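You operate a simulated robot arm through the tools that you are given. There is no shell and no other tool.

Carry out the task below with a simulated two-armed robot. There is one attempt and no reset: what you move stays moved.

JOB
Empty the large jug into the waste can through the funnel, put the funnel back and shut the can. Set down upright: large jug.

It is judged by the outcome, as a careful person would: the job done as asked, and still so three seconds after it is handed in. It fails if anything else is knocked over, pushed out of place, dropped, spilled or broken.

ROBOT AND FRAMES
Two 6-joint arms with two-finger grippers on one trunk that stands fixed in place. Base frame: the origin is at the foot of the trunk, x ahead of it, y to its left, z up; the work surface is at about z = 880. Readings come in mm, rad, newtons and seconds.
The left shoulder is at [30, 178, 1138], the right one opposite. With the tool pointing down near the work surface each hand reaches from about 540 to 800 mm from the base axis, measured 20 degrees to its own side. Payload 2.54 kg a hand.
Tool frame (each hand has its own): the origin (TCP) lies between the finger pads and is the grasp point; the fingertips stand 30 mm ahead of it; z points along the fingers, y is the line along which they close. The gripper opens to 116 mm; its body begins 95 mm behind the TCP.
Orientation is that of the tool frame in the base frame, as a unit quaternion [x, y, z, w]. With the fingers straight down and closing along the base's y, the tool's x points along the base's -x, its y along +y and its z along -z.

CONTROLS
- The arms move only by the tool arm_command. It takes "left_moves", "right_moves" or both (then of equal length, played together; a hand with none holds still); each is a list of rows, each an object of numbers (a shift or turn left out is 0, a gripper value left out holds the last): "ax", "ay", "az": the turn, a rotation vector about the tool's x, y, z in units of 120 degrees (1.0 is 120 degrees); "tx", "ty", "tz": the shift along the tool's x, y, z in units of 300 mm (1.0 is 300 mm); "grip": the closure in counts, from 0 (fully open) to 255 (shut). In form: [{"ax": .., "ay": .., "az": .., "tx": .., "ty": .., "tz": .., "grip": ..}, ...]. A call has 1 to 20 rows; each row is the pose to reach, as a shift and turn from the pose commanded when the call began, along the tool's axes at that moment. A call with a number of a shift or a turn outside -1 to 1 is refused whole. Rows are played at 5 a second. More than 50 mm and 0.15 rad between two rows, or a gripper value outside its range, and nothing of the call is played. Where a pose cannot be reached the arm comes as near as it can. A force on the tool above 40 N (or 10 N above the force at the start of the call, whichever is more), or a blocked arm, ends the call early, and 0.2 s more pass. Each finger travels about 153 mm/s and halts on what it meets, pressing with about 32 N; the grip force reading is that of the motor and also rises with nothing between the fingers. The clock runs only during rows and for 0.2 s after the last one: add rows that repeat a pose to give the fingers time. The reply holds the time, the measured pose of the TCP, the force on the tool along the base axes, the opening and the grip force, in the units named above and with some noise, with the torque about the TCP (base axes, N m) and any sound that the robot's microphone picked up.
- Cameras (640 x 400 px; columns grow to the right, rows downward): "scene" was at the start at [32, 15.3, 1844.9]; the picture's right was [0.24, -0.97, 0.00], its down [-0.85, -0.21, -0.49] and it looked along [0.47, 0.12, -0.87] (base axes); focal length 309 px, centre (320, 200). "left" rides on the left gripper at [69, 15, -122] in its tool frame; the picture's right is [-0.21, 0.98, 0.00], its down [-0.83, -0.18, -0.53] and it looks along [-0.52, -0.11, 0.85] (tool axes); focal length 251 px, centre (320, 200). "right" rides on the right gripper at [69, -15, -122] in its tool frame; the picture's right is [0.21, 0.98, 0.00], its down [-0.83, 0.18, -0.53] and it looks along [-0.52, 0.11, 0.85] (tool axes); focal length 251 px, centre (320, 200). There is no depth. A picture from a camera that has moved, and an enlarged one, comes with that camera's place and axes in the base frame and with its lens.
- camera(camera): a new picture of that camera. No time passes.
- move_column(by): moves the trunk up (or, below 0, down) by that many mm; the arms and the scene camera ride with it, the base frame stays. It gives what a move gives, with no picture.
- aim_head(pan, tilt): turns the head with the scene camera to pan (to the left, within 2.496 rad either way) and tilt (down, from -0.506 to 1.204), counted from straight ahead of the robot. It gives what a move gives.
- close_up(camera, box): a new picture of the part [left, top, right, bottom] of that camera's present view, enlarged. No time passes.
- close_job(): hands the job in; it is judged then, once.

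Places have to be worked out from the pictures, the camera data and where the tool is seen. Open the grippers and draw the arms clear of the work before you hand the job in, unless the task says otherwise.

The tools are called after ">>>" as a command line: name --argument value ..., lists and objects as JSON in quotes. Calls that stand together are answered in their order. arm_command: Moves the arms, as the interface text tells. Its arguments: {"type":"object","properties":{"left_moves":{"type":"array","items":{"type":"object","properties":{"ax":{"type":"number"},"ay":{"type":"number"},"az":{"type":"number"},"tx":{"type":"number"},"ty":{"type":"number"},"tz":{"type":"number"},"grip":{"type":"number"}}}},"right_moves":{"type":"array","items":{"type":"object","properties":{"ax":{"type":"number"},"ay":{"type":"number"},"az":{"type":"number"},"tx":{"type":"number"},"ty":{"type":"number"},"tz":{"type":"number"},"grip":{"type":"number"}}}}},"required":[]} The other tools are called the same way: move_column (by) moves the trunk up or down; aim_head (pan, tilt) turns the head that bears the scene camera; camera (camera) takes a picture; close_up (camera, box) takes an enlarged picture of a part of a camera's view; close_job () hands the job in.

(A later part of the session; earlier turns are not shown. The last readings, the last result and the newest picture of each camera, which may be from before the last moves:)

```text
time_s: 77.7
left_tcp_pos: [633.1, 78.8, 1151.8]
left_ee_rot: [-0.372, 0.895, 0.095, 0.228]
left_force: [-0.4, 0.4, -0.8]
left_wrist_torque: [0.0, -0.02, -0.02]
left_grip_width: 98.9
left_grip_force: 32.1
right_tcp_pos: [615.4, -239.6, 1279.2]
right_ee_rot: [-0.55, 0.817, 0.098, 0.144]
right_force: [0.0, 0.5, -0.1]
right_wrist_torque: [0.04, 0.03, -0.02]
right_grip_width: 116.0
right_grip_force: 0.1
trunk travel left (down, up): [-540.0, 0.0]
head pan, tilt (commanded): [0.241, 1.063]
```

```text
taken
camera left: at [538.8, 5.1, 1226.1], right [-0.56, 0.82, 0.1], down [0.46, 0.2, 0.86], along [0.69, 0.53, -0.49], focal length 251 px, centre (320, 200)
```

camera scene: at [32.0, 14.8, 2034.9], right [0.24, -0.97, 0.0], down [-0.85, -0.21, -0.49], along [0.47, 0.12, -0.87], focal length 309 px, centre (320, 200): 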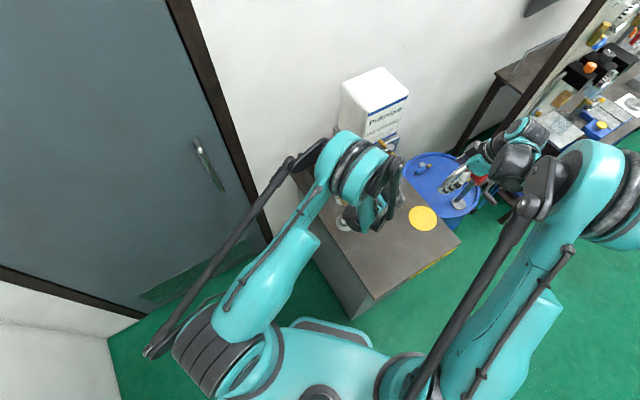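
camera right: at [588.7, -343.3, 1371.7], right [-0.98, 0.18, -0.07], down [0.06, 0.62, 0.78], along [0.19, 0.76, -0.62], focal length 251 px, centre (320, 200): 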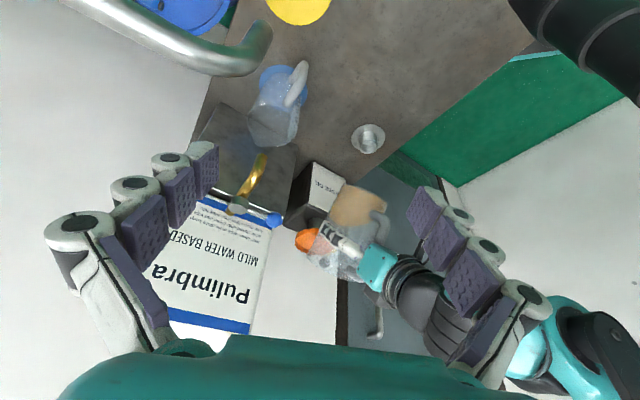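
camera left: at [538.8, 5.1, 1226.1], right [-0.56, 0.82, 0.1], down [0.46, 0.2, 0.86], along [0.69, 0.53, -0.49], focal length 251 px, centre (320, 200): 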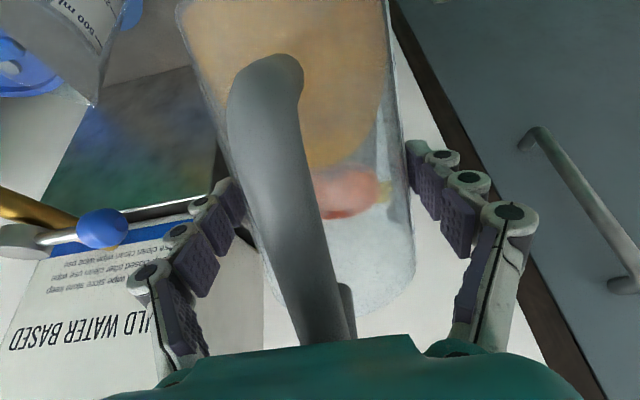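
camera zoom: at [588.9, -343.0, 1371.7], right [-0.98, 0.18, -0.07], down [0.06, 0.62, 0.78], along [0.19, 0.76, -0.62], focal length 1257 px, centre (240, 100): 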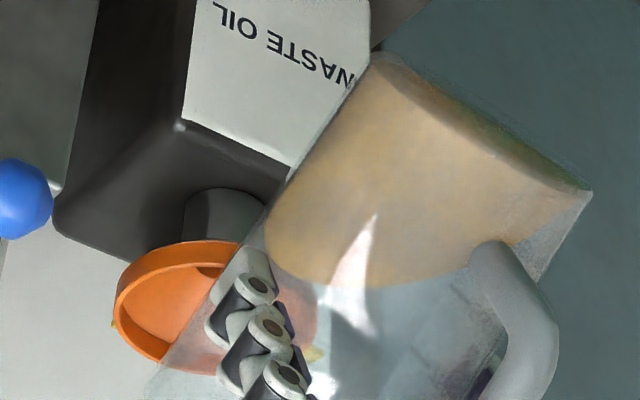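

Still nothing over the lip at 56°. I tilt on to 60° in half-degree rows.

>>> arm_command --left_moves '[{"ay": 0.0042, "tx": -0.0025, "tz": -0.0021}, {"ay": 0.0083, "tx": -0.0049, "tz": -0.0042}, {"ay": 0.0125, "tx": -0.0075, "tz": -0.0063}, {"ay": 0.0167, "tx": -0.01, "tz": -0.0084}, {"ay": 0.0208, "tx": -0.0126, "tz": -0.0105}, {"ay": 0.025, "tx": -0.0151, "tz": -0.0125}, {"ay": 0.0292, "tx": -0.0177, "tz": -0.0145}, {"ay": 0.0333, "tx": -0.0202, "tz": -0.0165}]'

>>> close_up --camera "right" --box '[272, 180, 400, 260]'

>>> close_up --camera "left" --box '[180, 100, 440, 340]'

```text
time_s: 79.5
left_tcp_pos: [635.2, 79.5, 1160.1]
left_ee_rot: [-0.376, 0.902, 0.083, 0.198]
left_force: [0.3, 0.5, -1.5]
left_wrist_torque: [0.02, 0.0, 0.02]
left_grip_width: 98.9
left_grip_force: 31.6
right_tcp_pos: [614.0, -239.7, 1280.1]
right_ee_rot: [-0.55, 0.817, 0.098, 0.144]
right_force: [-0.3, 0.9, 1.3]
right_wrist_torque: [0.0, 0.01, -0.02]
right_grip_width: 115.8
right_grip_force: 0.1
trunk travel left (down, up): [-540.0, 0.0]
head pan, tilt (commanded): [0.241, 1.063]
```

```text
5.00 times, centred on (336, 220) of right
camera zoom: at [588.9, -343.0, 1371.7], right [-0.98, 0.18, -0.07], down [0.06, 0.62, 0.78], along [0.19, 0.76, -0.62], focal length 1257 px, centre (240, 100)
```

zoom: 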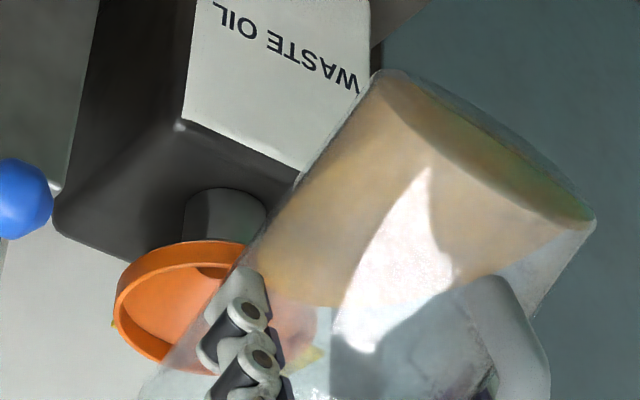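

```text
1.67 times, centred on (310, 220) of left
camera zoom: at [544.9, 10.9, 1241.8], right [-0.56, 0.83, 0.09], down [0.5, 0.25, 0.83], along [0.66, 0.51, -0.55], focal length 419 px, centre (337, 167)
```

zoom: 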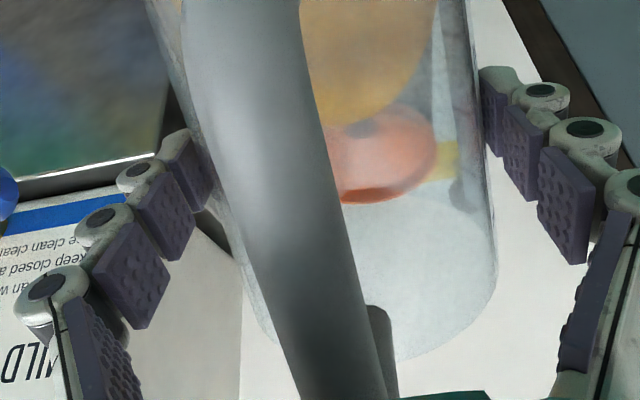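

The liquid front is still about 45 mm short of the lip (the jug holds nearer 0.2-0.25 l), so pouring should start around 63°. I continue to 65° at the same slow rate.

>>> arm_command --left_moves '[{"ay": 0.0042, "tx": -0.0025, "tz": -0.0021}, {"ay": 0.0083, "tx": -0.005, "tz": -0.0042}, {"ay": 0.0125, "tx": -0.0075, "tz": -0.0063}, {"ay": 0.0167, "tx": -0.01, "tz": -0.0084}, {"ay": 0.0208, "tx": -0.0126, "tz": -0.0105}, {"ay": 0.025, "tx": -0.0151, "tz": -0.0125}, {"ay": 0.0292, "tx": -0.0177, "tz": -0.0145}, {"ay": 0.0333, "tx": -0.0203, "tz": -0.0165}, {"ay": 0.0375, "tx": -0.0229, "tz": -0.0185}, {"ay": 0.0417, "tx": -0.0255, "tz": -0.0205}]'

>>> close_up --camera "right" --box '[272, 180, 400, 260]'

>>> close_up --camera "left" --box '[180, 100, 440, 340]'

```text
time_s: 81.7
left_tcp_pos: [639.1, 83.3, 1168.5]
left_ee_rot: [-0.378, 0.91, 0.066, 0.158]
left_force: [0.1, -0.6, -1.5]
left_wrist_torque: [-0.01, 0.0, -0.03]
left_grip_width: 99.1
left_grip_force: 31.6
right_tcp_pos: [615.6, -239.2, 1280.2]
right_ee_rot: [-0.55, 0.817, 0.098, 0.143]
right_force: [0.3, 0.0, -0.2]
right_wrist_torque: [0.03, 0.0, 0.02]
right_grip_width: 116.2
right_grip_force: 0.1
trunk travel left (down, up): [-540.0, 0.0]
head pan, tilt (commanded): [0.241, 1.063]
```

```text
5.00 times, centred on (336, 220) of right
camera zoom: at [588.9, -343.0, 1371.7], right [-0.98, 0.18, -0.07], down [0.06, 0.62, 0.78], along [0.19, 0.76, -0.62], focal length 1257 px, centre (240, 100)
```

zoom: 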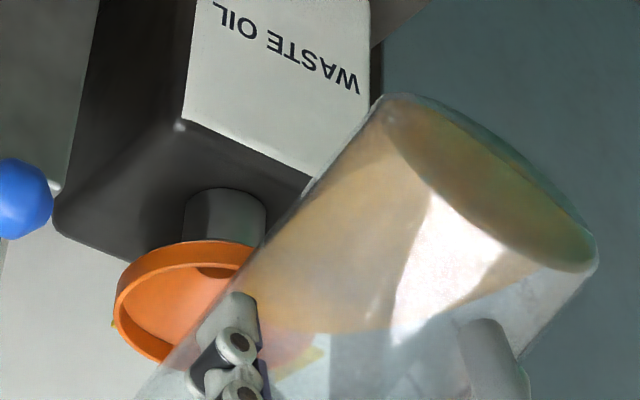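

```text
1.67 times, centred on (310, 220) of left
camera zoom: at [553.5, 19.2, 1260.1], right [-0.55, 0.83, 0.07], down [0.55, 0.3, 0.78], along [0.63, 0.47, -0.62], focal length 419 px, centre (337, 167)
```

zoom: 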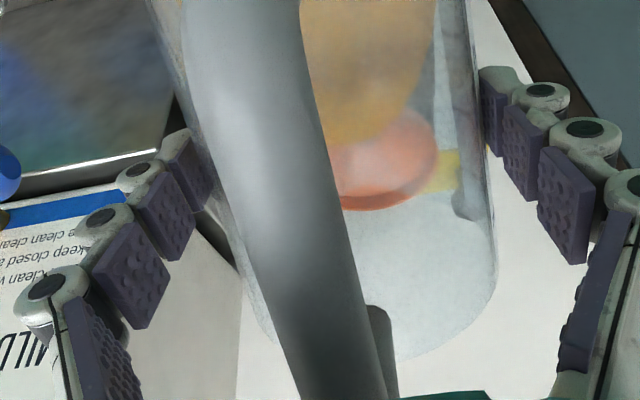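

The front is moving toward the lip but nothing spills yet at 65°. I keep going at the same slow rate to 70°.

>>> arm_command --left_moves '[{"ay": 0.0042, "tx": -0.0025, "tz": -0.0021}, {"ay": 0.0083, "tx": -0.005, "tz": -0.0042}, {"ay": 0.0125, "tx": -0.0075, "tz": -0.0063}, {"ay": 0.0167, "tx": -0.01, "tz": -0.0084}, {"ay": 0.0208, "tx": -0.0126, "tz": -0.0105}, {"ay": 0.025, "tx": -0.0151, "tz": -0.0125}]'

>>> close_up --camera "right" --box '[272, 180, 400, 260]'

>>> close_up --camera "left" --box '[180, 100, 440, 340]'

```text
time_s: 83.1
left_tcp_pos: [641.1, 86.1, 1173.9]
left_ee_rot: [-0.381, 0.913, 0.056, 0.134]
left_force: [0.7, 0.2, -2.1]
left_wrist_torque: [0.0, -0.02, -0.01]
left_grip_width: 98.9
left_grip_force: 31.7
right_tcp_pos: [615.1, -239.2, 1279.3]
right_ee_rot: [-0.55, 0.817, 0.097, 0.142]
right_force: [0.2, 0.2, 0.1]
right_wrist_torque: [0.0, -0.03, -0.02]
right_grip_width: 115.7
right_grip_force: 0.0
trunk travel left (down, up): [-540.0, 0.0]
head pan, tilt (commanded): [0.241, 1.063]
```

```text
5.00 times, centred on (336, 220) of right
camera zoom: at [589.0, -343.0, 1371.7], right [-0.98, 0.18, -0.07], down [0.06, 0.62, 0.78], along [0.19, 0.76, -0.62], focal length 1257 px, centre (240, 100)
```

zoom: 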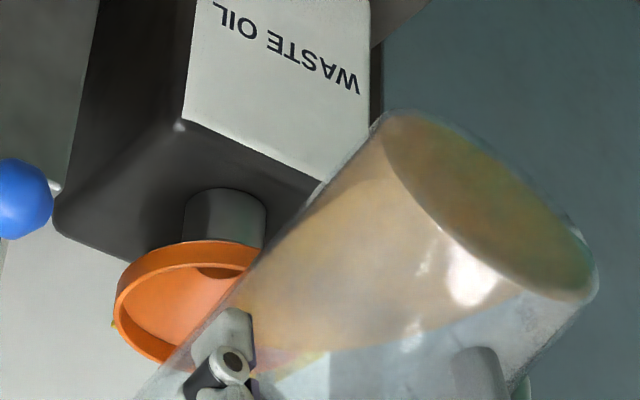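

```text
1.67 times, centred on (310, 220) of left
camera zoom: at [559.3, 25.2, 1270.5], right [-0.55, 0.83, 0.06], down [0.58, 0.32, 0.75], along [0.6, 0.45, -0.66], focal length 419 px, centre (337, 167)
```

zoom: 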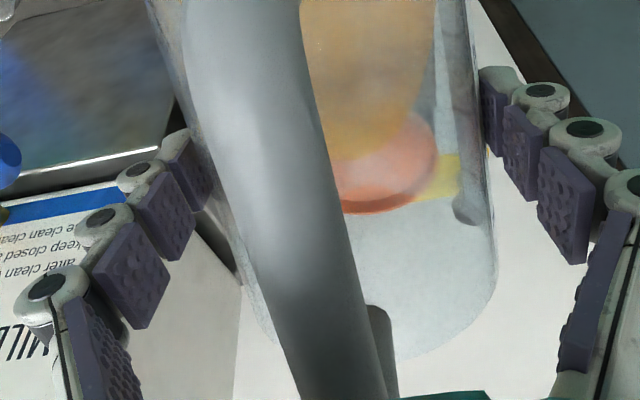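

At 68° the oil front is about 15 mm from the lip. I continue to 72° and check the stream.

>>> arm_command --left_moves '[{"ay": 0.0042, "tx": -0.0025, "tz": -0.0021}, {"ay": 0.0083, "tx": -0.005, "tz": -0.0042}, {"ay": 0.0125, "tx": -0.0075, "tz": -0.0063}, {"ay": 0.0167, "tx": -0.01, "tz": -0.0084}, {"ay": 0.0208, "tx": -0.0126, "tz": -0.0105}, {"ay": 0.025, "tx": -0.0151, "tz": -0.0125}]'

>>> close_up --camera "right" --box '[272, 190, 400, 270]'

>>> close_up --camera "left" --box '[180, 100, 440, 340]'

```text
time_s: 84.5
left_tcp_pos: [642.8, 87.5, 1179.1]
left_ee_rot: [-0.381, 0.917, 0.046, 0.11]
left_force: [0.6, 0.1, -1.6]
left_wrist_torque: [0.02, 0.02, 0.03]
left_grip_width: 98.7
left_grip_force: 32.2
right_tcp_pos: [614.3, -239.3, 1280.5]
right_ee_rot: [-0.55, 0.817, 0.097, 0.144]
right_force: [-0.7, -0.1, -0.7]
right_wrist_torque: [-0.02, 0.01, 0.01]
right_grip_width: 116.2
right_grip_force: 0.0
trunk travel left (down, up): [-540.0, 0.0]
head pan, tilt (commanded): [0.241, 1.063]
```

```text
5.00 times, centred on (336, 230) of right
camera zoom: at [588.9, -343.0, 1371.7], right [-0.98, 0.18, -0.07], down [0.06, 0.62, 0.78], along [0.19, 0.76, -0.62], focal length 1257 px, centre (240, 50)
```

zoom: 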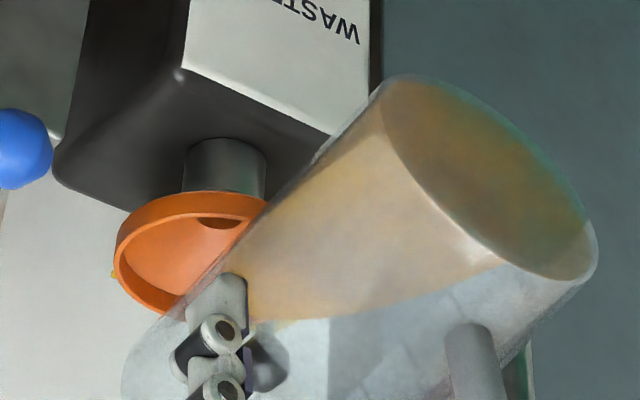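

```text
1.67 times, centred on (310, 220) of left
camera zoom: at [565.2, 30.7, 1280.9], right [-0.55, 0.84, 0.05], down [0.61, 0.35, 0.71], along [0.58, 0.42, -0.7], focal length 419 px, centre (337, 167)
```

zoom: 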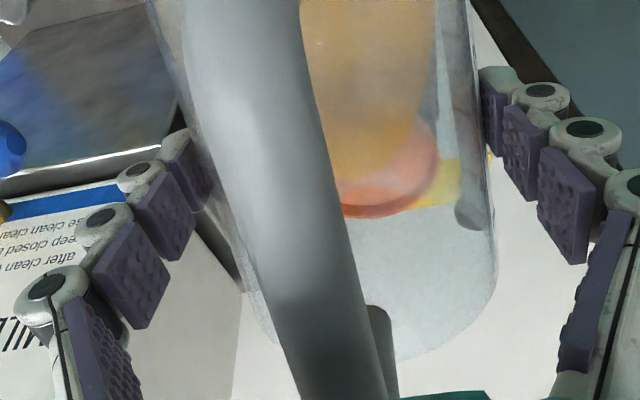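

At 71° the oil is almost at the lip. I continue another 3°.

>>> arm_command --left_moves '[{"ay": 0.0042, "tx": -0.0025, "tz": -0.0021}, {"ay": 0.0083, "tx": -0.005, "tz": -0.0042}, {"ay": 0.0125, "tx": -0.0075, "tz": -0.0063}, {"ay": 0.0167, "tx": -0.01, "tz": -0.0084}, {"ay": 0.0208, "tx": -0.0126, "tz": -0.0105}, {"ay": 0.025, "tx": -0.0151, "tz": -0.0125}]'

>>> close_up --camera "right" --box '[272, 190, 400, 270]'

>>> close_up --camera "left" --box '[180, 100, 440, 340]'

```text
time_s: 85.9
left_tcp_pos: [645.3, 90.1, 1183.9]
left_ee_rot: [-0.382, 0.92, 0.035, 0.085]
left_force: [0.8, 0.5, -1.2]
left_wrist_torque: [-0.01, -0.01, 0.0]
left_grip_width: 98.9
left_grip_force: 31.6
right_tcp_pos: [614.7, -239.4, 1279.9]
right_ee_rot: [-0.55, 0.817, 0.097, 0.143]
right_force: [1.1, -0.3, 0.5]
right_wrist_torque: [-0.02, -0.02, 0.02]
right_grip_width: 115.9
right_grip_force: 0.0
trunk travel left (down, up): [-540.0, 0.0]
head pan, tilt (commanded): [0.241, 1.063]
```

```text
5.00 times, centred on (336, 230) of right
camera zoom: at [589.0, -343.0, 1371.7], right [-0.98, 0.18, -0.07], down [0.06, 0.62, 0.78], along [0.19, 0.76, -0.62], focal length 1257 px, centre (240, 50)
```

zoom: 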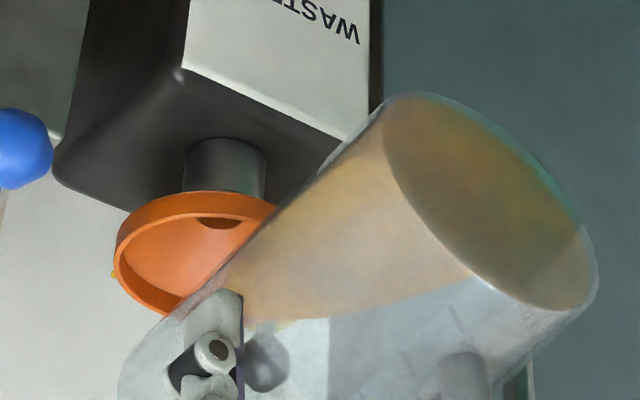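

```text
1.67 times, centred on (310, 220) of left
camera zoom: at [571.1, 37.1, 1290.6], right [-0.54, 0.84, 0.04], down [0.63, 0.38, 0.68], along [0.55, 0.39, -0.73], focal length 419 px, centre (337, 167)
```

zoom: 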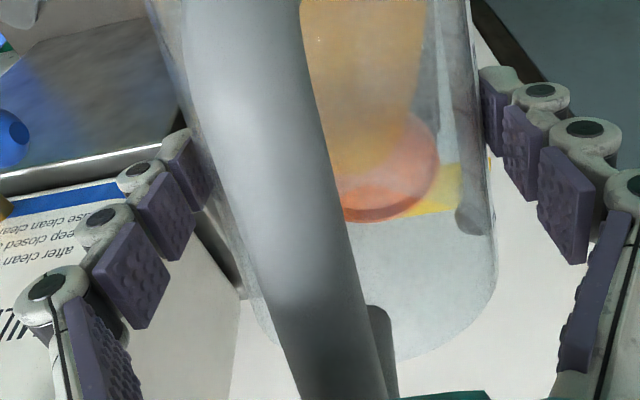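

The oil has reached the lip region at 74°, and I see none on the can or table. I continue 3° more and look at the wider surroundings as well.

>>> arm_command --left_moves '[{"ay": 0.0042, "tx": -0.0025, "tz": -0.0021}, {"ay": 0.0083, "tx": -0.005, "tz": -0.0042}, {"ay": 0.0125, "tx": -0.0075, "tz": -0.0063}, {"ay": 0.0167, "tx": -0.01, "tz": -0.0084}, {"ay": 0.0208, "tx": -0.0126, "tz": -0.0105}, {"ay": 0.025, "tx": -0.0151, "tz": -0.0125}]'

>>> close_up --camera "right" --box '[272, 190, 400, 270]'

>>> close_up --camera "left" --box '[180, 60, 440, 300]'

>>> camera --camera "left"

```text
time_s: 87.3
left_tcp_pos: [648.7, 94.1, 1189.2]
left_ee_rot: [-0.383, 0.921, 0.025, 0.062]
left_force: [0.5, 0.3, -1.7]
left_wrist_torque: [-0.01, -0.04, -0.01]
left_grip_width: 99.0
left_grip_force: 31.4
right_tcp_pos: [615.5, -239.6, 1279.9]
right_ee_rot: [-0.549, 0.817, 0.097, 0.143]
right_force: [0.1, 0.2, 0.4]
right_wrist_torque: [-0.02, -0.04, 0.03]
right_grip_width: 115.9
right_grip_force: 0.1
trunk travel left (down, up): [-540.0, 0.0]
head pan, tilt (commanded): [0.241, 1.063]
```

```text
5.00 times, centred on (336, 230) of right
camera zoom: at [589.0, -343.0, 1371.7], right [-0.98, 0.18, -0.07], down [0.06, 0.62, 0.78], along [0.19, 0.76, -0.62], focal length 1257 px, centre (240, 50)
```

zoom: 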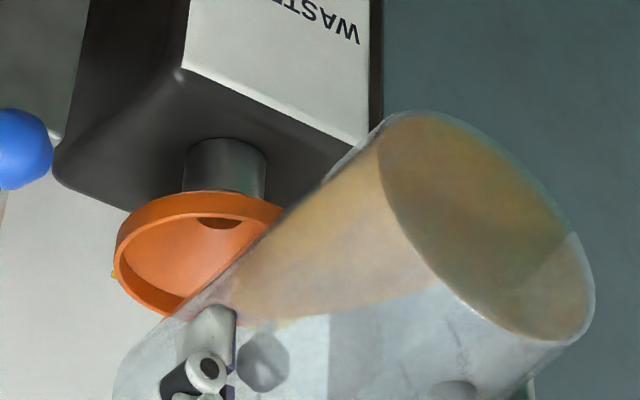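

```text
1.67 times, centred on (310, 180) of left
camera zoom: at [578.2, 44.0, 1299.6], right [-0.54, 0.84, 0.03], down [0.66, 0.4, 0.64], along [0.53, 0.37, -0.77], focal length 419 px, centre (337, 233)
```

zoom: 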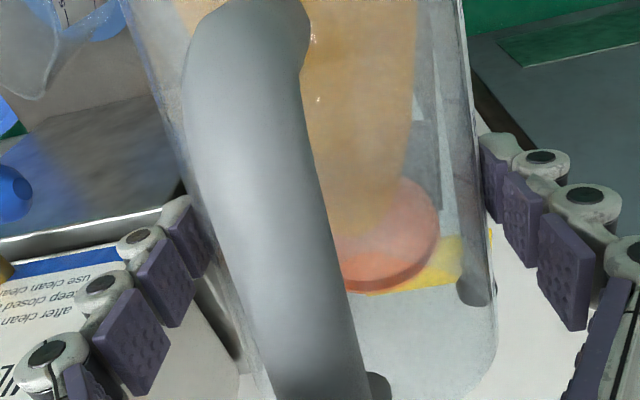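

```text
taken
camera left: at [578.2, 44.0, 1299.6], right [-0.54, 0.84, 0.03], down [0.66, 0.4, 0.64], along [0.53, 0.37, -0.77], focal length 251 px, centre (320, 200)
```

left: 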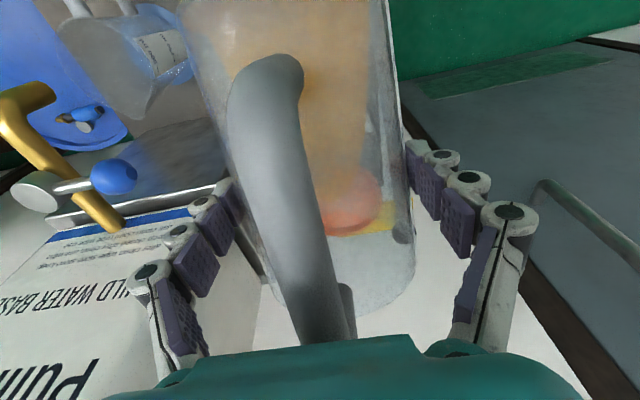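

The tilt is 77° and the oil covers the inside up to the lip. I zoom closely on the lip/funnel region to see whether a stream is running.

>>> close_up --camera "right" --box '[286, 220, 350, 260]'

>>> close_up --camera "left" --box '[290, 130, 410, 250]'

>>> close_up --camera "right" --box '[330, 190, 410, 260]'

```text
10.00 times, centred on (318, 240) of right
camera zoom: at [589.0, -343.0, 1371.7], right [-0.98, 0.18, -0.07], down [0.06, 0.62, 0.78], along [0.19, 0.76, -0.62], focal length 2514 px, centre (340, -200)
```

zoom: 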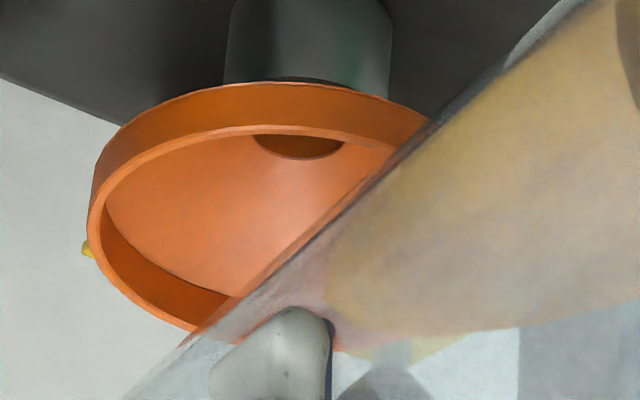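

```text
3.33 times, centred on (350, 190) of left
camera zoom: at [578.2, 44.0, 1299.6], right [-0.54, 0.84, 0.03], down [0.66, 0.4, 0.64], along [0.53, 0.37, -0.77], focal length 838 px, centre (220, 233)
```

zoom: 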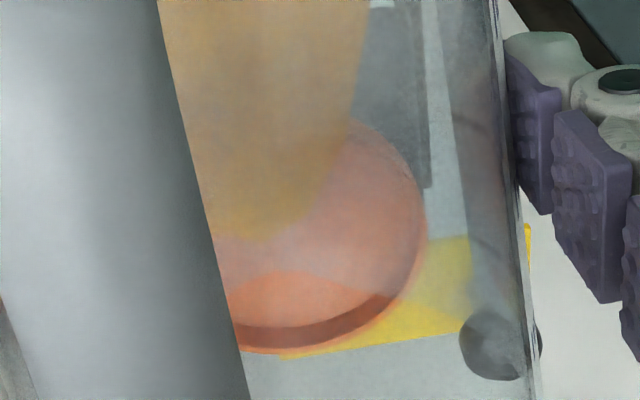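

```text
5.71 times, centred on (370, 225) of right
camera zoom: at [589.0, -343.0, 1371.7], right [-0.98, 0.18, -0.07], down [0.06, 0.62, 0.78], along [0.19, 0.76, -0.62], focal length 1437 px, centre (34, 57)
```

zoom: 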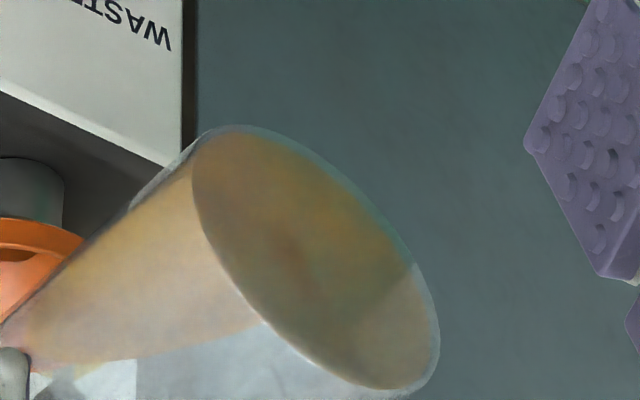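

The oil front has receded since 74°, so some has already gone over the lip into the funnel, with no trace on the can. I make a quicker 3° step so I can catch the stream in a picture.

>>> arm_command --left_moves '[{"ay": 0.0125, "tx": -0.0075, "tz": -0.0063}, {"ay": 0.025, "tx": -0.0151, "tz": -0.0125}]'

>>> close_up --camera "right" --box '[286, 220, 350, 260]'

>>> close_up --camera "left" --box '[290, 130, 410, 250]'

>>> camera --camera "right"

```text
time_s: 87.9
left_tcp_pos: [650.6, 96.0, 1193.6]
left_ee_rot: [-0.385, 0.922, 0.016, 0.037]
left_force: [-0.7, -0.1, -1.3]
left_wrist_torque: [0.01, 0.03, 0.02]
left_grip_width: 98.6
left_grip_force: 31.6
right_tcp_pos: [613.8, -238.8, 1279.5]
right_ee_rot: [-0.55, 0.817, 0.097, 0.143]
right_force: [0.1, 0.4, -0.5]
right_wrist_torque: [0.01, 0.0, -0.02]
right_grip_width: 116.1
right_grip_force: 0.0
trunk travel left (down, up): [-540.0, 0.0]
head pan, tilt (commanded): [0.241, 1.063]
```

```text
10.00 times, centred on (318, 240) of right
camera zoom: at [589.1, -342.8, 1371.7], right [-0.98, 0.18, -0.07], down [0.06, 0.62, 0.78], along [0.19, 0.76, -0.62], focal length 2514 px, centre (340, -200)
```

zoom: 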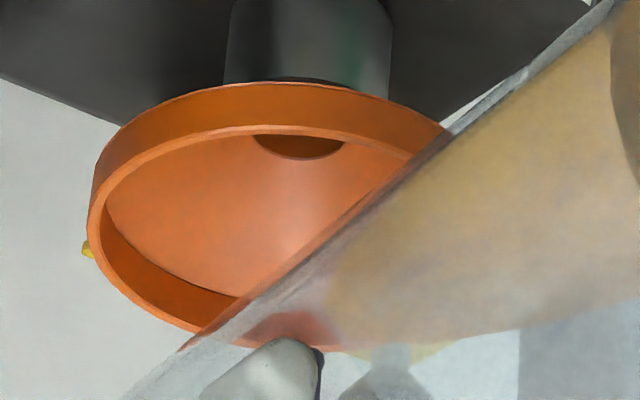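

```text
3.33 times, centred on (350, 190) of left
camera zoom: at [585.2, 51.2, 1308.0], right [-0.54, 0.84, 0.02], down [0.68, 0.42, 0.6], along [0.5, 0.34, -0.8], focal length 838 px, centre (220, 233)
```

zoom: 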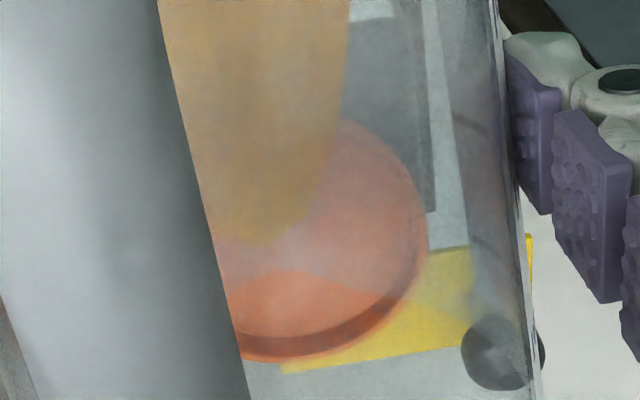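

```text
taken
camera right: at [589.1, -342.8, 1371.7], right [-0.98, 0.18, -0.07], down [0.06, 0.62, 0.78], along [0.19, 0.76, -0.62], focal length 251 px, centre (320, 200)
```

right: 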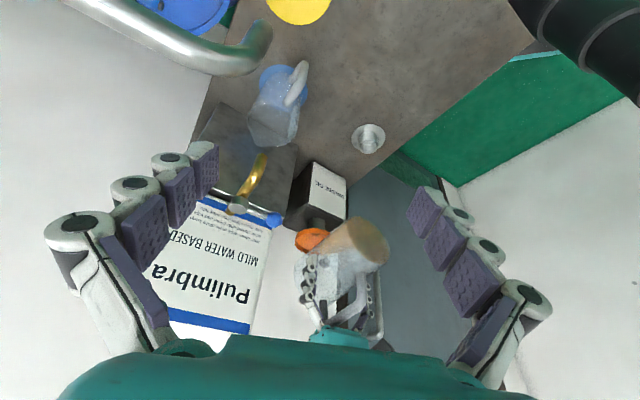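

The wet tongue narrows as I tilt, so the oil is draining over the lip in step with the tilt and the funnel keeps up. I continue slowly from 80° to 90°.

>>> arm_command --left_moves '[{"ay": 0.0042, "tx": -0.0025, "tz": -0.0021}, {"ay": 0.0083, "tx": -0.005, "tz": -0.0042}, {"ay": 0.0125, "tx": -0.0075, "tz": -0.0063}, {"ay": 0.0167, "tx": -0.01, "tz": -0.0084}, {"ay": 0.0208, "tx": -0.0126, "tz": -0.0105}, {"ay": 0.025, "tx": -0.0151, "tz": -0.0125}, {"ay": 0.0292, "tx": -0.0177, "tz": -0.0145}, {"ay": 0.0333, "tx": -0.0203, "tz": -0.0165}, {"ay": 0.0375, "tx": -0.0229, "tz": -0.0185}, {"ay": 0.0417, "tx": -0.0255, "tz": -0.0205}]'

>>> close_up --camera "right" --box '[276, 200, 404, 280]'

>>> close_up --camera "left" --box '[230, 40, 410, 260]'

```text
time_s: 90.1
left_tcp_pos: [655.8, 101.6, 1199.3]
left_ee_rot: [-0.385, 0.923, -0.001, -0.003]
left_force: [0.0, -0.6, -1.1]
left_wrist_torque: [0.04, 0.0, 0.01]
left_grip_width: 98.8
left_grip_force: 31.9
right_tcp_pos: [615.0, -240.1, 1279.4]
right_ee_rot: [-0.55, 0.817, 0.096, 0.142]
right_force: [-0.9, 0.1, 0.0]
right_wrist_torque: [-0.01, 0.01, 0.02]
right_grip_width: 116.0
right_grip_force: 0.1
trunk travel left (down, up): [-540.0, 0.0]
head pan, tilt (commanded): [0.241, 1.063]
```

```text
5.00 times, centred on (340, 240) of right
camera zoom: at [589.0, -343.0, 1371.7], right [-0.98, 0.18, -0.07], down [0.06, 0.62, 0.78], along [0.19, 0.76, -0.62], focal length 1257 px, centre (220, 0)
```

zoom: 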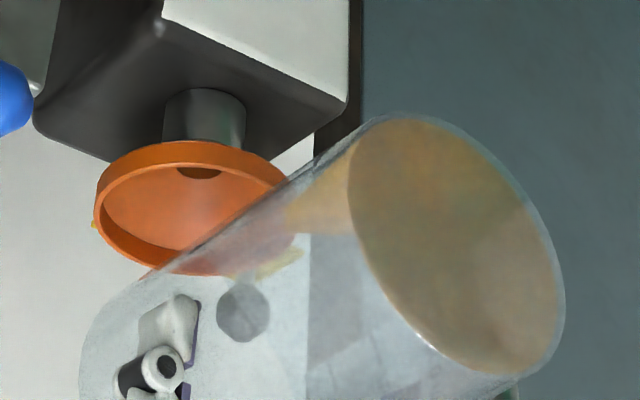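

```text
1.82 times, centred on (320, 150) of left
camera zoom: at [597.4, 63.5, 1321.6], right [-0.54, 0.84, 0.0], down [0.71, 0.46, 0.53], along [0.45, 0.29, -0.85], focal length 457 px, centre (320, 291)
```

zoom: 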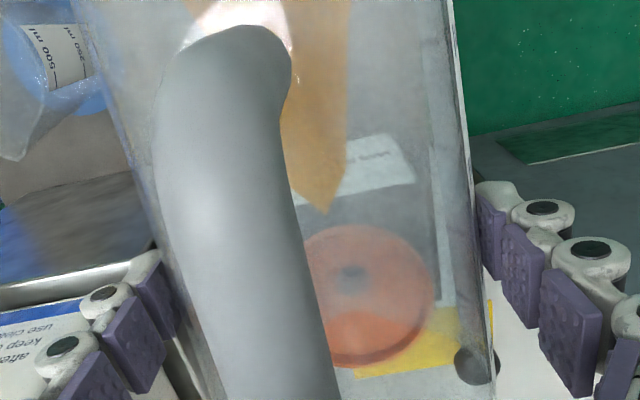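

At 85° only a small pool near the base remains, and the funnel interior is clean with its hole visible. I continue to 95° and then beyond to drain the rest.

>>> arm_command --left_moves '[{"ay": 0.0042, "tx": -0.0025, "tz": -0.0021}, {"ay": 0.0083, "tx": -0.005, "tz": -0.0042}, {"ay": 0.0125, "tx": -0.0075, "tz": -0.0063}, {"ay": 0.0167, "tx": -0.01, "tz": -0.0084}, {"ay": 0.0208, "tx": -0.0126, "tz": -0.0105}, {"ay": 0.025, "tx": -0.0151, "tz": -0.0125}, {"ay": 0.0292, "tx": -0.0177, "tz": -0.0145}, {"ay": 0.0333, "tx": -0.0203, "tz": -0.0165}, {"ay": 0.0375, "tx": -0.0229, "tz": -0.0185}, {"ay": 0.0417, "tx": -0.0255, "tz": -0.0205}, {"ay": 0.0458, "tx": -0.0282, "tz": -0.0224}, {"ay": 0.05, "tx": -0.0308, "tz": -0.0243}, {"ay": 0.0542, "tx": -0.0335, "tz": -0.0262}, {"ay": 0.0583, "tx": -0.0362, "tz": -0.028}, {"ay": 0.0625, "tx": -0.0389, "tz": -0.0299}, {"ay": 0.0667, "tx": -0.0416, "tz": -0.0317}, {"ay": 0.0708, "tx": -0.0444, "tz": -0.0335}, {"ay": 0.075, "tx": -0.0471, "tz": -0.0352}, {"ay": 0.0792, "tx": -0.0499, "tz": -0.0369}, {"ay": 0.0833, "tx": -0.0527, "tz": -0.0386}]'

>>> close_up --camera "right" --box '[276, 200, 404, 280]'

>>> close_up --camera "left" --box '[230, 40, 410, 260]'

```text
time_s: 94.3
left_tcp_pos: [667.3, 112.7, 1210.9]
left_ee_rot: [-0.382, 0.92, -0.034, -0.083]
left_force: [1.0, -0.6, -1.1]
left_wrist_torque: [0.02, -0.02, -0.02]
left_grip_width: 98.9
left_grip_force: 32.4
right_tcp_pos: [615.0, -238.6, 1279.7]
right_ee_rot: [-0.55, 0.817, 0.097, 0.143]
right_force: [-0.3, 0.3, -0.4]
right_wrist_torque: [0.0, 0.02, -0.01]
right_grip_width: 116.3
right_grip_force: 0.1
trunk travel left (down, up): [-540.0, 0.0]
head pan, tilt (commanded): [0.241, 1.063]
```

```text
5.00 times, centred on (340, 240) of right
camera zoom: at [589.0, -343.0, 1371.7], right [-0.98, 0.18, -0.07], down [0.06, 0.62, 0.78], along [0.19, 0.76, -0.62], focal length 1257 px, centre (220, 0)
```

zoom: 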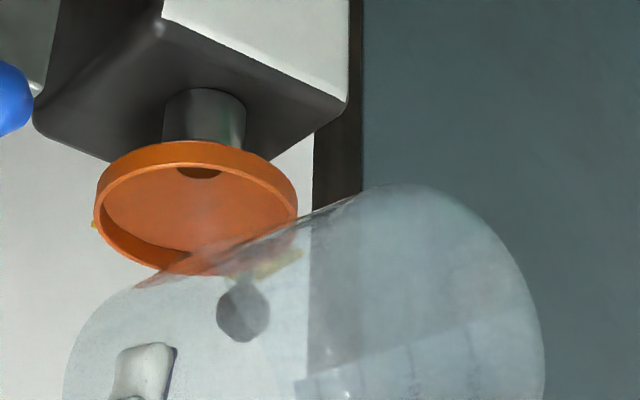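

```text
1.82 times, centred on (320, 150) of left
camera zoom: at [624.1, 90.4, 1342.8], right [-0.54, 0.84, -0.04], down [0.77, 0.52, 0.38], along [0.34, 0.18, -0.93], focal length 457 px, centre (320, 291)
```

zoom: 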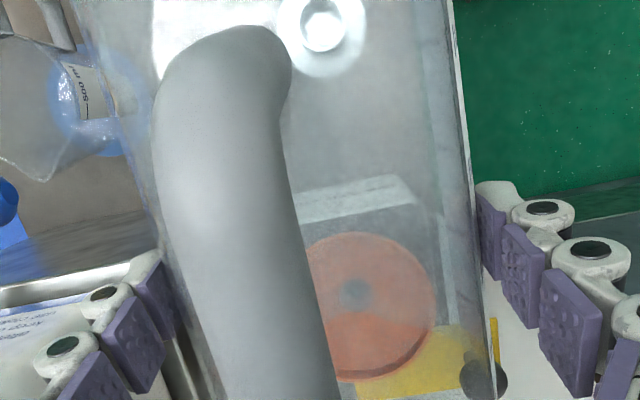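

The jug looks completely clear at 95°. I tilt 6° more and hold for about two seconds so the last drops fall into the funnel.

>>> arm_command --left_moves '[{"ay": 0.0083, "tx": -0.005, "tz": -0.0042}, {"ay": 0.0167, "tx": -0.01, "tz": -0.0084}, {"ay": 0.025, "tx": -0.0151, "tz": -0.0125}, {"ay": 0.0333, "tx": -0.0203, "tz": -0.0165}, {"ay": 0.0417, "tx": -0.0255, "tz": -0.0205}, {"ay": 0.05, "tx": -0.0308, "tz": -0.0243}, {"ay": 0.05, "tx": -0.0308, "tz": -0.0243}, {"ay": 0.05, "tx": -0.0308, "tz": -0.0243}, {"ay": 0.05, "tx": -0.0308, "tz": -0.0243}, {"ay": 0.05, "tx": -0.0308, "tz": -0.0243}, {"ay": 0.05, "tx": -0.0308, "tz": -0.0243}, {"ay": 0.05, "tx": -0.0308, "tz": -0.0243}, {"ay": 0.05, "tx": -0.0308, "tz": -0.0243}, {"ay": 0.05, "tx": -0.0308, "tz": -0.0243}, {"ay": 0.05, "tx": -0.0308, "tz": -0.0243}, {"ay": 0.05, "tx": -0.0308, "tz": -0.0243}]'

>>> camera --camera "right"

>>> camera --camera "left"

```text
time_s: 97.7
left_tcp_pos: [673.3, 119.5, 1215.8]
left_ee_rot: [-0.381, 0.914, -0.054, -0.131]
left_force: [0.3, 0.1, -1.6]
left_wrist_torque: [0.04, -0.02, 0.03]
left_grip_width: 98.9
left_grip_force: 32.1
right_tcp_pos: [613.3, -239.7, 1278.8]
right_ee_rot: [-0.55, 0.817, 0.098, 0.143]
right_force: [-0.5, 1.0, 0.6]
right_wrist_torque: [0.0, 0.01, -0.01]
right_grip_width: 115.8
right_grip_force: 0.0
trunk travel left (down, up): [-540.0, 0.0]
head pan, tilt (commanded): [0.241, 1.063]
```

```text
taken
camera right: at [589.0, -343.0, 1371.7], right [-0.98, 0.18, -0.07], down [0.06, 0.62, 0.78], along [0.19, 0.76, -0.62], focal length 251 px, centre (320, 200)
```

right: 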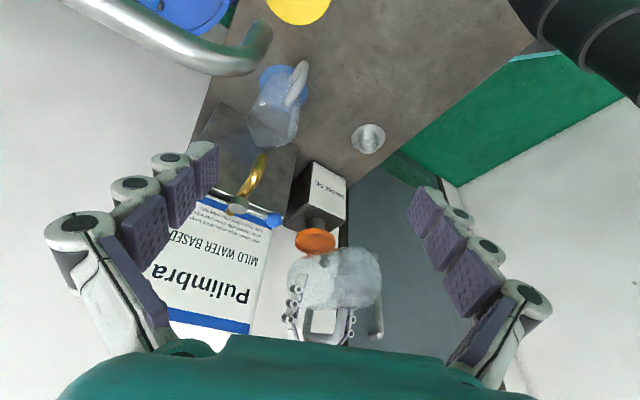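

```text
taken
camera left: at [641.2, 107.6, 1352.6], right [-0.55, 0.83, -0.06], down [0.79, 0.54, 0.28], along [0.27, 0.11, -0.96], focal length 251 px, centre (320, 200)
```

left: 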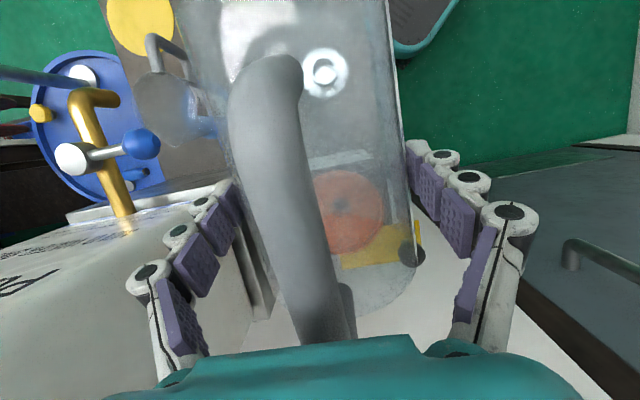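

The jug is empty and nothing was spilled. I turn it back up about its lip from 101° to 45°, keeping the lip over the funnel.

>>> arm_command --left_moves '[{"ay": -0.0333, "tx": 0.019, "tz": 0.0179}, {"ay": -0.0667, "tx": 0.0368, "tz": 0.0371}, {"ay": -0.1, "tx": 0.0532, "tz": 0.0575}, {"ay": -0.1333, "tx": 0.0681, "tz": 0.079}, {"ay": -0.1667, "tx": 0.0814, "tz": 0.1015}, {"ay": -0.2, "tx": 0.0932, "tz": 0.1248}, {"ay": -0.2333, "tx": 0.1033, "tz": 0.1489}, {"ay": -0.2667, "tx": 0.1117, "tz": 0.1737}, {"ay": -0.3, "tx": 0.1184, "tz": 0.199}, {"ay": -0.3333, "tx": 0.1233, "tz": 0.2247}, {"ay": -0.3667, "tx": 0.1263, "tz": 0.2506}, {"ay": -0.4, "tx": 0.1276, "tz": 0.2768}, {"ay": -0.4333, "tx": 0.127, "tz": 0.3029}, {"ay": -0.4667, "tx": 0.1246, "tz": 0.3289}, {"ay": -0.4667, "tx": 0.1246, "tz": 0.3289}]'

>>> close_up --camera "right" --box '[256, 180, 416, 280]'

>>> camera --camera "left"

```text
time_s: 100.9
left_tcp_pos: [630.1, 73.8, 1131.5]
left_ee_rot: [-0.361, 0.868, 0.13, 0.314]
left_force: [0.1, 0.7, -0.8]
left_wrist_torque: [0.02, 0.0, -0.01]
left_grip_width: 98.8
left_grip_force: 31.7
right_tcp_pos: [614.5, -239.4, 1278.9]
right_ee_rot: [-0.55, 0.817, 0.096, 0.143]
right_force: [-0.1, 0.1, 0.1]
right_wrist_torque: [-0.02, -0.02, -0.01]
right_grip_width: 116.2
right_grip_force: 0.0
trunk travel left (down, up): [-540.0, 0.0]
head pan, tilt (commanded): [0.241, 1.063]
```

```text
4.00 times, centred on (336, 230) of right
camera zoom: at [588.8, -342.8, 1371.8], right [-0.98, 0.18, -0.07], down [0.06, 0.62, 0.78], along [0.19, 0.76, -0.62], focal length 1006 px, centre (256, 80)
```

zoom: 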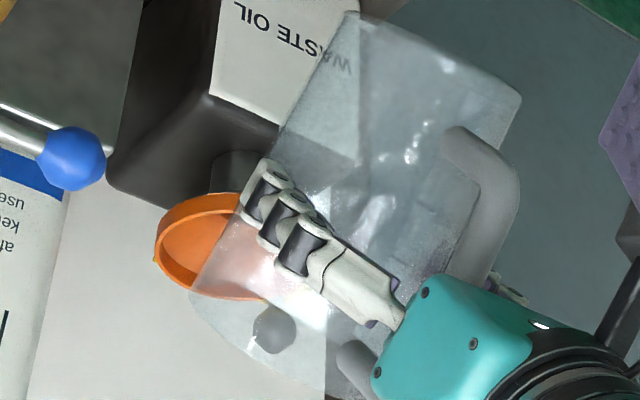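

```text
taken
camera left: at [526.7, -7.4, 1181.7], right [-0.58, 0.81, 0.14], down [0.34, 0.08, 0.94], along [0.75, 0.59, -0.32], focal length 251 px, centre (320, 200)
```

left: 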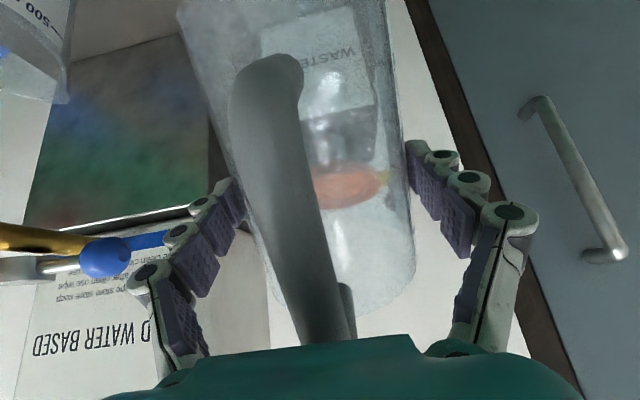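

The jug is clear. I bring it back upright while lifting and backing it away from the can to the earlier carry point.

>>> arm_command --left_moves '[{"ay": -0.0375, "tx": -0.0236, "tz": -0.0465}, {"ay": -0.075, "tx": -0.0471, "tz": -0.093}, {"ay": -0.1125, "tx": -0.0707, "tz": -0.1395}, {"ay": -0.15, "tx": -0.0943, "tz": -0.186}, {"ay": -0.1875, "tx": -0.1179, "tz": -0.2325}, {"ay": -0.225, "tx": -0.1414, "tz": -0.279}, {"ay": -0.2624, "tx": -0.165, "tz": -0.3255}, {"ay": -0.2999, "tx": -0.1886, "tz": -0.372}, {"ay": -0.3374, "tx": -0.2121, "tz": -0.4185}, {"ay": -0.3749, "tx": -0.2357, "tz": -0.465}, {"ay": -0.3749, "tx": -0.2357, "tz": -0.465}]'

>>> camera --camera "right"

>>> camera --camera "scene"

```text
time_s: 103.3
left_tcp_pos: [605.1, 49.1, 1285.4]
left_ee_rot: [-0.284, 0.682, 0.259, 0.622]
left_force: [-0.1, 0.4, -1.1]
left_wrist_torque: [-0.01, 0.0, -0.03]
left_grip_width: 99.2
left_grip_force: 31.7
right_tcp_pos: [615.3, -240.2, 1279.9]
right_ee_rot: [-0.55, 0.817, 0.098, 0.144]
right_force: [0.7, 0.6, 0.5]
right_wrist_torque: [-0.01, 0.01, 0.0]
right_grip_width: 116.1
right_grip_force: 0.1
trunk travel left (down, up): [-540.0, 0.0]
head pan, tilt (commanded): [0.241, 1.063]
```

```text
taken
camera right: at [589.1, -343.0, 1371.6], right [-0.98, 0.18, -0.07], down [0.06, 0.62, 0.78], along [0.19, 0.76, -0.62], focal length 251 px, centre (320, 200)
```

right: 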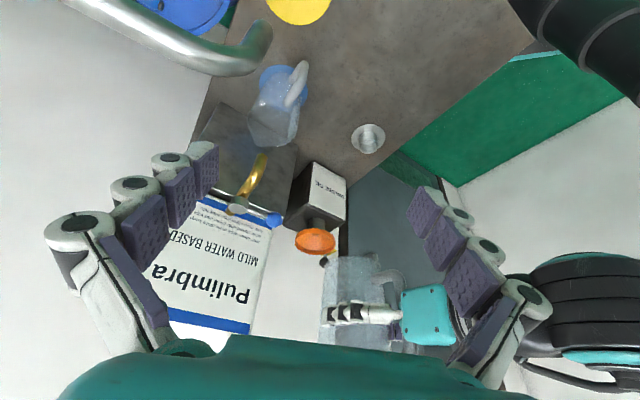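

```text
taken
camera scene: at [32.5, 15.3, 2034.9], right [0.24, -0.97, 0.0], down [-0.85, -0.21, -0.49], along [0.47, 0.12, -0.87], focal length 309 px, centre (320, 200)
```

scene: 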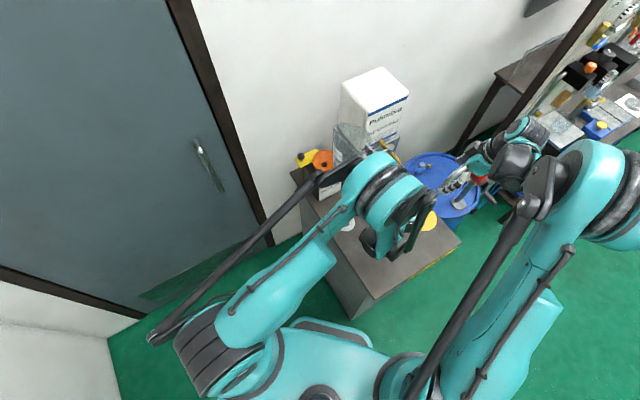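

The jug is upright, empty and clear of the can; the table and can top look clean. I first send the right hand back to its parking place so it is out of the jug's way.

>>> arm_command --right_moves '[{"ay": 0.055}, {"ay": 0.11}, {"ay": 0.167}, {"ay": 0.167}]'

>>> arm_command --right_moves '[{"tx": 0.119, "ty": 0.0265, "tz": -0.02, "az": 0.024}, {"tx": 0.238, "ty": 0.053, "tz": -0.041, "az": 0.048}, {"tx": 0.357, "ty": 0.0795, "tz": -0.061, "az": 0.071}, {"tx": 0.476, "ty": 0.106, "tz": -0.082, "az": 0.095}, {"tx": 0.595, "ty": 0.1325, "tz": -0.102, "az": 0.119}, {"tx": 0.714, "ty": 0.159, "tz": -0.122, "az": 0.143}, {"tx": 0.833, "ty": 0.1855, "tz": -0.143, "az": 0.167}, {"tx": 0.952, "ty": 0.212, "tz": -0.163, "az": 0.19}, {"tx": 0.952, "ty": 0.212, "tz": -0.163, "az": 0.19}]'

>>> arm_command --right_moves '[{"tx": 0.13, "ty": -0.019, "tz": -0.033}, {"tx": 0.26, "ty": -0.038, "tz": -0.067}, {"tx": 0.39, "ty": -0.057, "tz": -0.1}, {"tx": 0.52, "ty": -0.076, "tz": -0.133}, {"tx": 0.65, "ty": -0.095, "tz": -0.167}, {"tx": 0.78, "ty": -0.114, "tz": -0.2}, {"tx": 0.905, "ty": -0.132, "tz": -0.233}, {"tx": 0.905, "ty": -0.132, "tz": -0.233}]'

>>> camera --camera "scene"

```text
time_s: 104.3
left_tcp_pos: [604.0, 50.2, 1284.4]
left_ee_rot: [-0.284, 0.682, 0.259, 0.622]
left_force: [0.0, 0.3, -0.8]
left_wrist_torque: [0.01, 0.01, -0.01]
left_grip_width: 99.1
left_grip_force: 31.8
right_tcp_pos: [615.0, -240.0, 1278.7]
right_ee_rot: [-0.558, 0.83, 0.0, 0.0]
right_force: [-1.2, -0.4, -0.2]
right_wrist_torque: [0.02, 0.03, -0.01]
right_grip_width: 115.8
right_grip_force: 0.0
trunk travel left (down, up): [-540.0, 0.0]
head pan, tilt (commanded): [0.241, 1.063]
```

```text
time_s: 106.3
left_tcp_pos: [604.9, 48.5, 1284.6]
left_ee_rot: [-0.284, 0.682, 0.259, 0.622]
left_force: [0.5, 0.2, -0.7]
left_wrist_torque: [0.03, 0.01, -0.01]
left_grip_width: 99.3
left_grip_force: 32.3
right_tcp_pos: [449.3, -480.4, 1328.4]
right_ee_rot: [-0.384, 0.923, -0.001, -0.002]
right_force: [0.6, -0.5, 0.7]
right_wrist_torque: [-0.03, 0.01, -0.01]
right_grip_width: 115.9
right_grip_force: 0.1
trunk travel left (down, up): [-540.0, 0.0]
head pan, tilt (commanded): [0.241, 1.063]
```

```text
time_s: 108.1
left_tcp_pos: [604.9, 50.4, 1284.6]
left_ee_rot: [-0.284, 0.682, 0.259, 0.622]
left_force: [0.1, -0.3, -0.7]
left_wrist_torque: [-0.03, -0.02, -0.01]
left_grip_width: 98.7
left_grip_force: 32.1
right_tcp_pos: [284.5, -699.2, 1399.6]
right_ee_rot: [-0.383, 0.924, 0.0, -0.001]
right_force: [0.0, 0.4, -0.2]
right_wrist_torque: [-0.01, 0.03, -0.02]
right_grip_width: 116.2
right_grip_force: 0.0
trunk travel left (down, up): [-540.0, 0.0]
head pan, tilt (commanded): [0.241, 1.063]
```

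```text
taken
camera scene: at [33.1, 16.2, 2034.9], right [0.24, -0.97, 0.0], down [-0.85, -0.21, -0.49], along [0.47, 0.12, -0.87], focal length 309 px, centre (320, 200)
```

scene: 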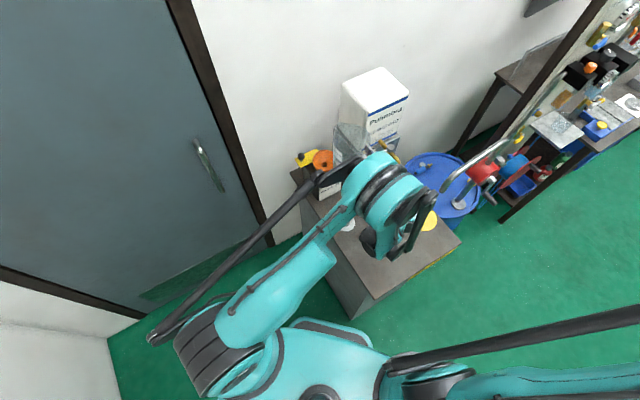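

Now I carry the empty jug back along the same path to its original place above the table.

>>> arm_command --left_moves '[{"tx": 0.0026, "ty": -0.0142, "tz": -0.0302}, {"tx": 0.0079, "ty": -0.0427, "tz": -0.0907}, {"tx": 0.0145, "ty": -0.0783, "tz": -0.1663}, {"tx": 0.0218, "ty": -0.1175, "tz": -0.2495}, {"tx": 0.0291, "ty": -0.1566, "tz": -0.3326}, {"tx": 0.0364, "ty": -0.1958, "tz": -0.4158}, {"tx": 0.0436, "ty": -0.235, "tz": -0.499}, {"tx": 0.0509, "ty": -0.2741, "tz": -0.5821}, {"tx": 0.0575, "ty": -0.3097, "tz": -0.6577}, {"tx": 0.0628, "ty": -0.3382, "tz": -0.7182}, {"tx": 0.0661, "ty": -0.356, "tz": -0.756}, {"tx": 0.0661, "ty": -0.356, "tz": -0.756}]'

>>> camera --camera "scene"

```text
time_s: 110.7
left_tcp_pos: [519.6, -188.3, 1286.3]
left_ee_rot: [-0.284, 0.682, 0.26, 0.622]
left_force: [-0.3, 0.2, -0.8]
left_wrist_torque: [-0.02, 0.01, 0.04]
left_grip_width: 99.1
left_grip_force: 31.6
right_tcp_pos: [284.1, -700.8, 1400.0]
right_ee_rot: [-0.384, 0.923, 0.0, -0.001]
right_force: [0.1, -0.4, -0.6]
right_wrist_torque: [0.03, -0.02, -0.03]
right_grip_width: 116.0
right_grip_force: 0.0
trunk travel left (down, up): [-540.0, 0.0]
head pan, tilt (commanded): [0.241, 1.063]
```

```text
taken
camera scene: at [32.2, 15.1, 2034.9], right [0.24, -0.97, 0.0], down [-0.85, -0.21, -0.49], along [0.47, 0.12, -0.87], focal length 309 px, centre (320, 200)
```

scene: 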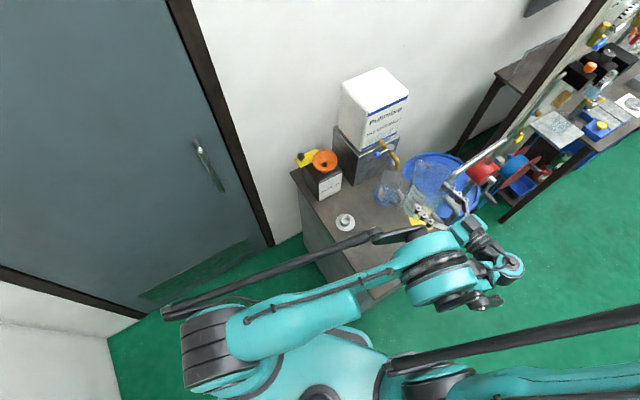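

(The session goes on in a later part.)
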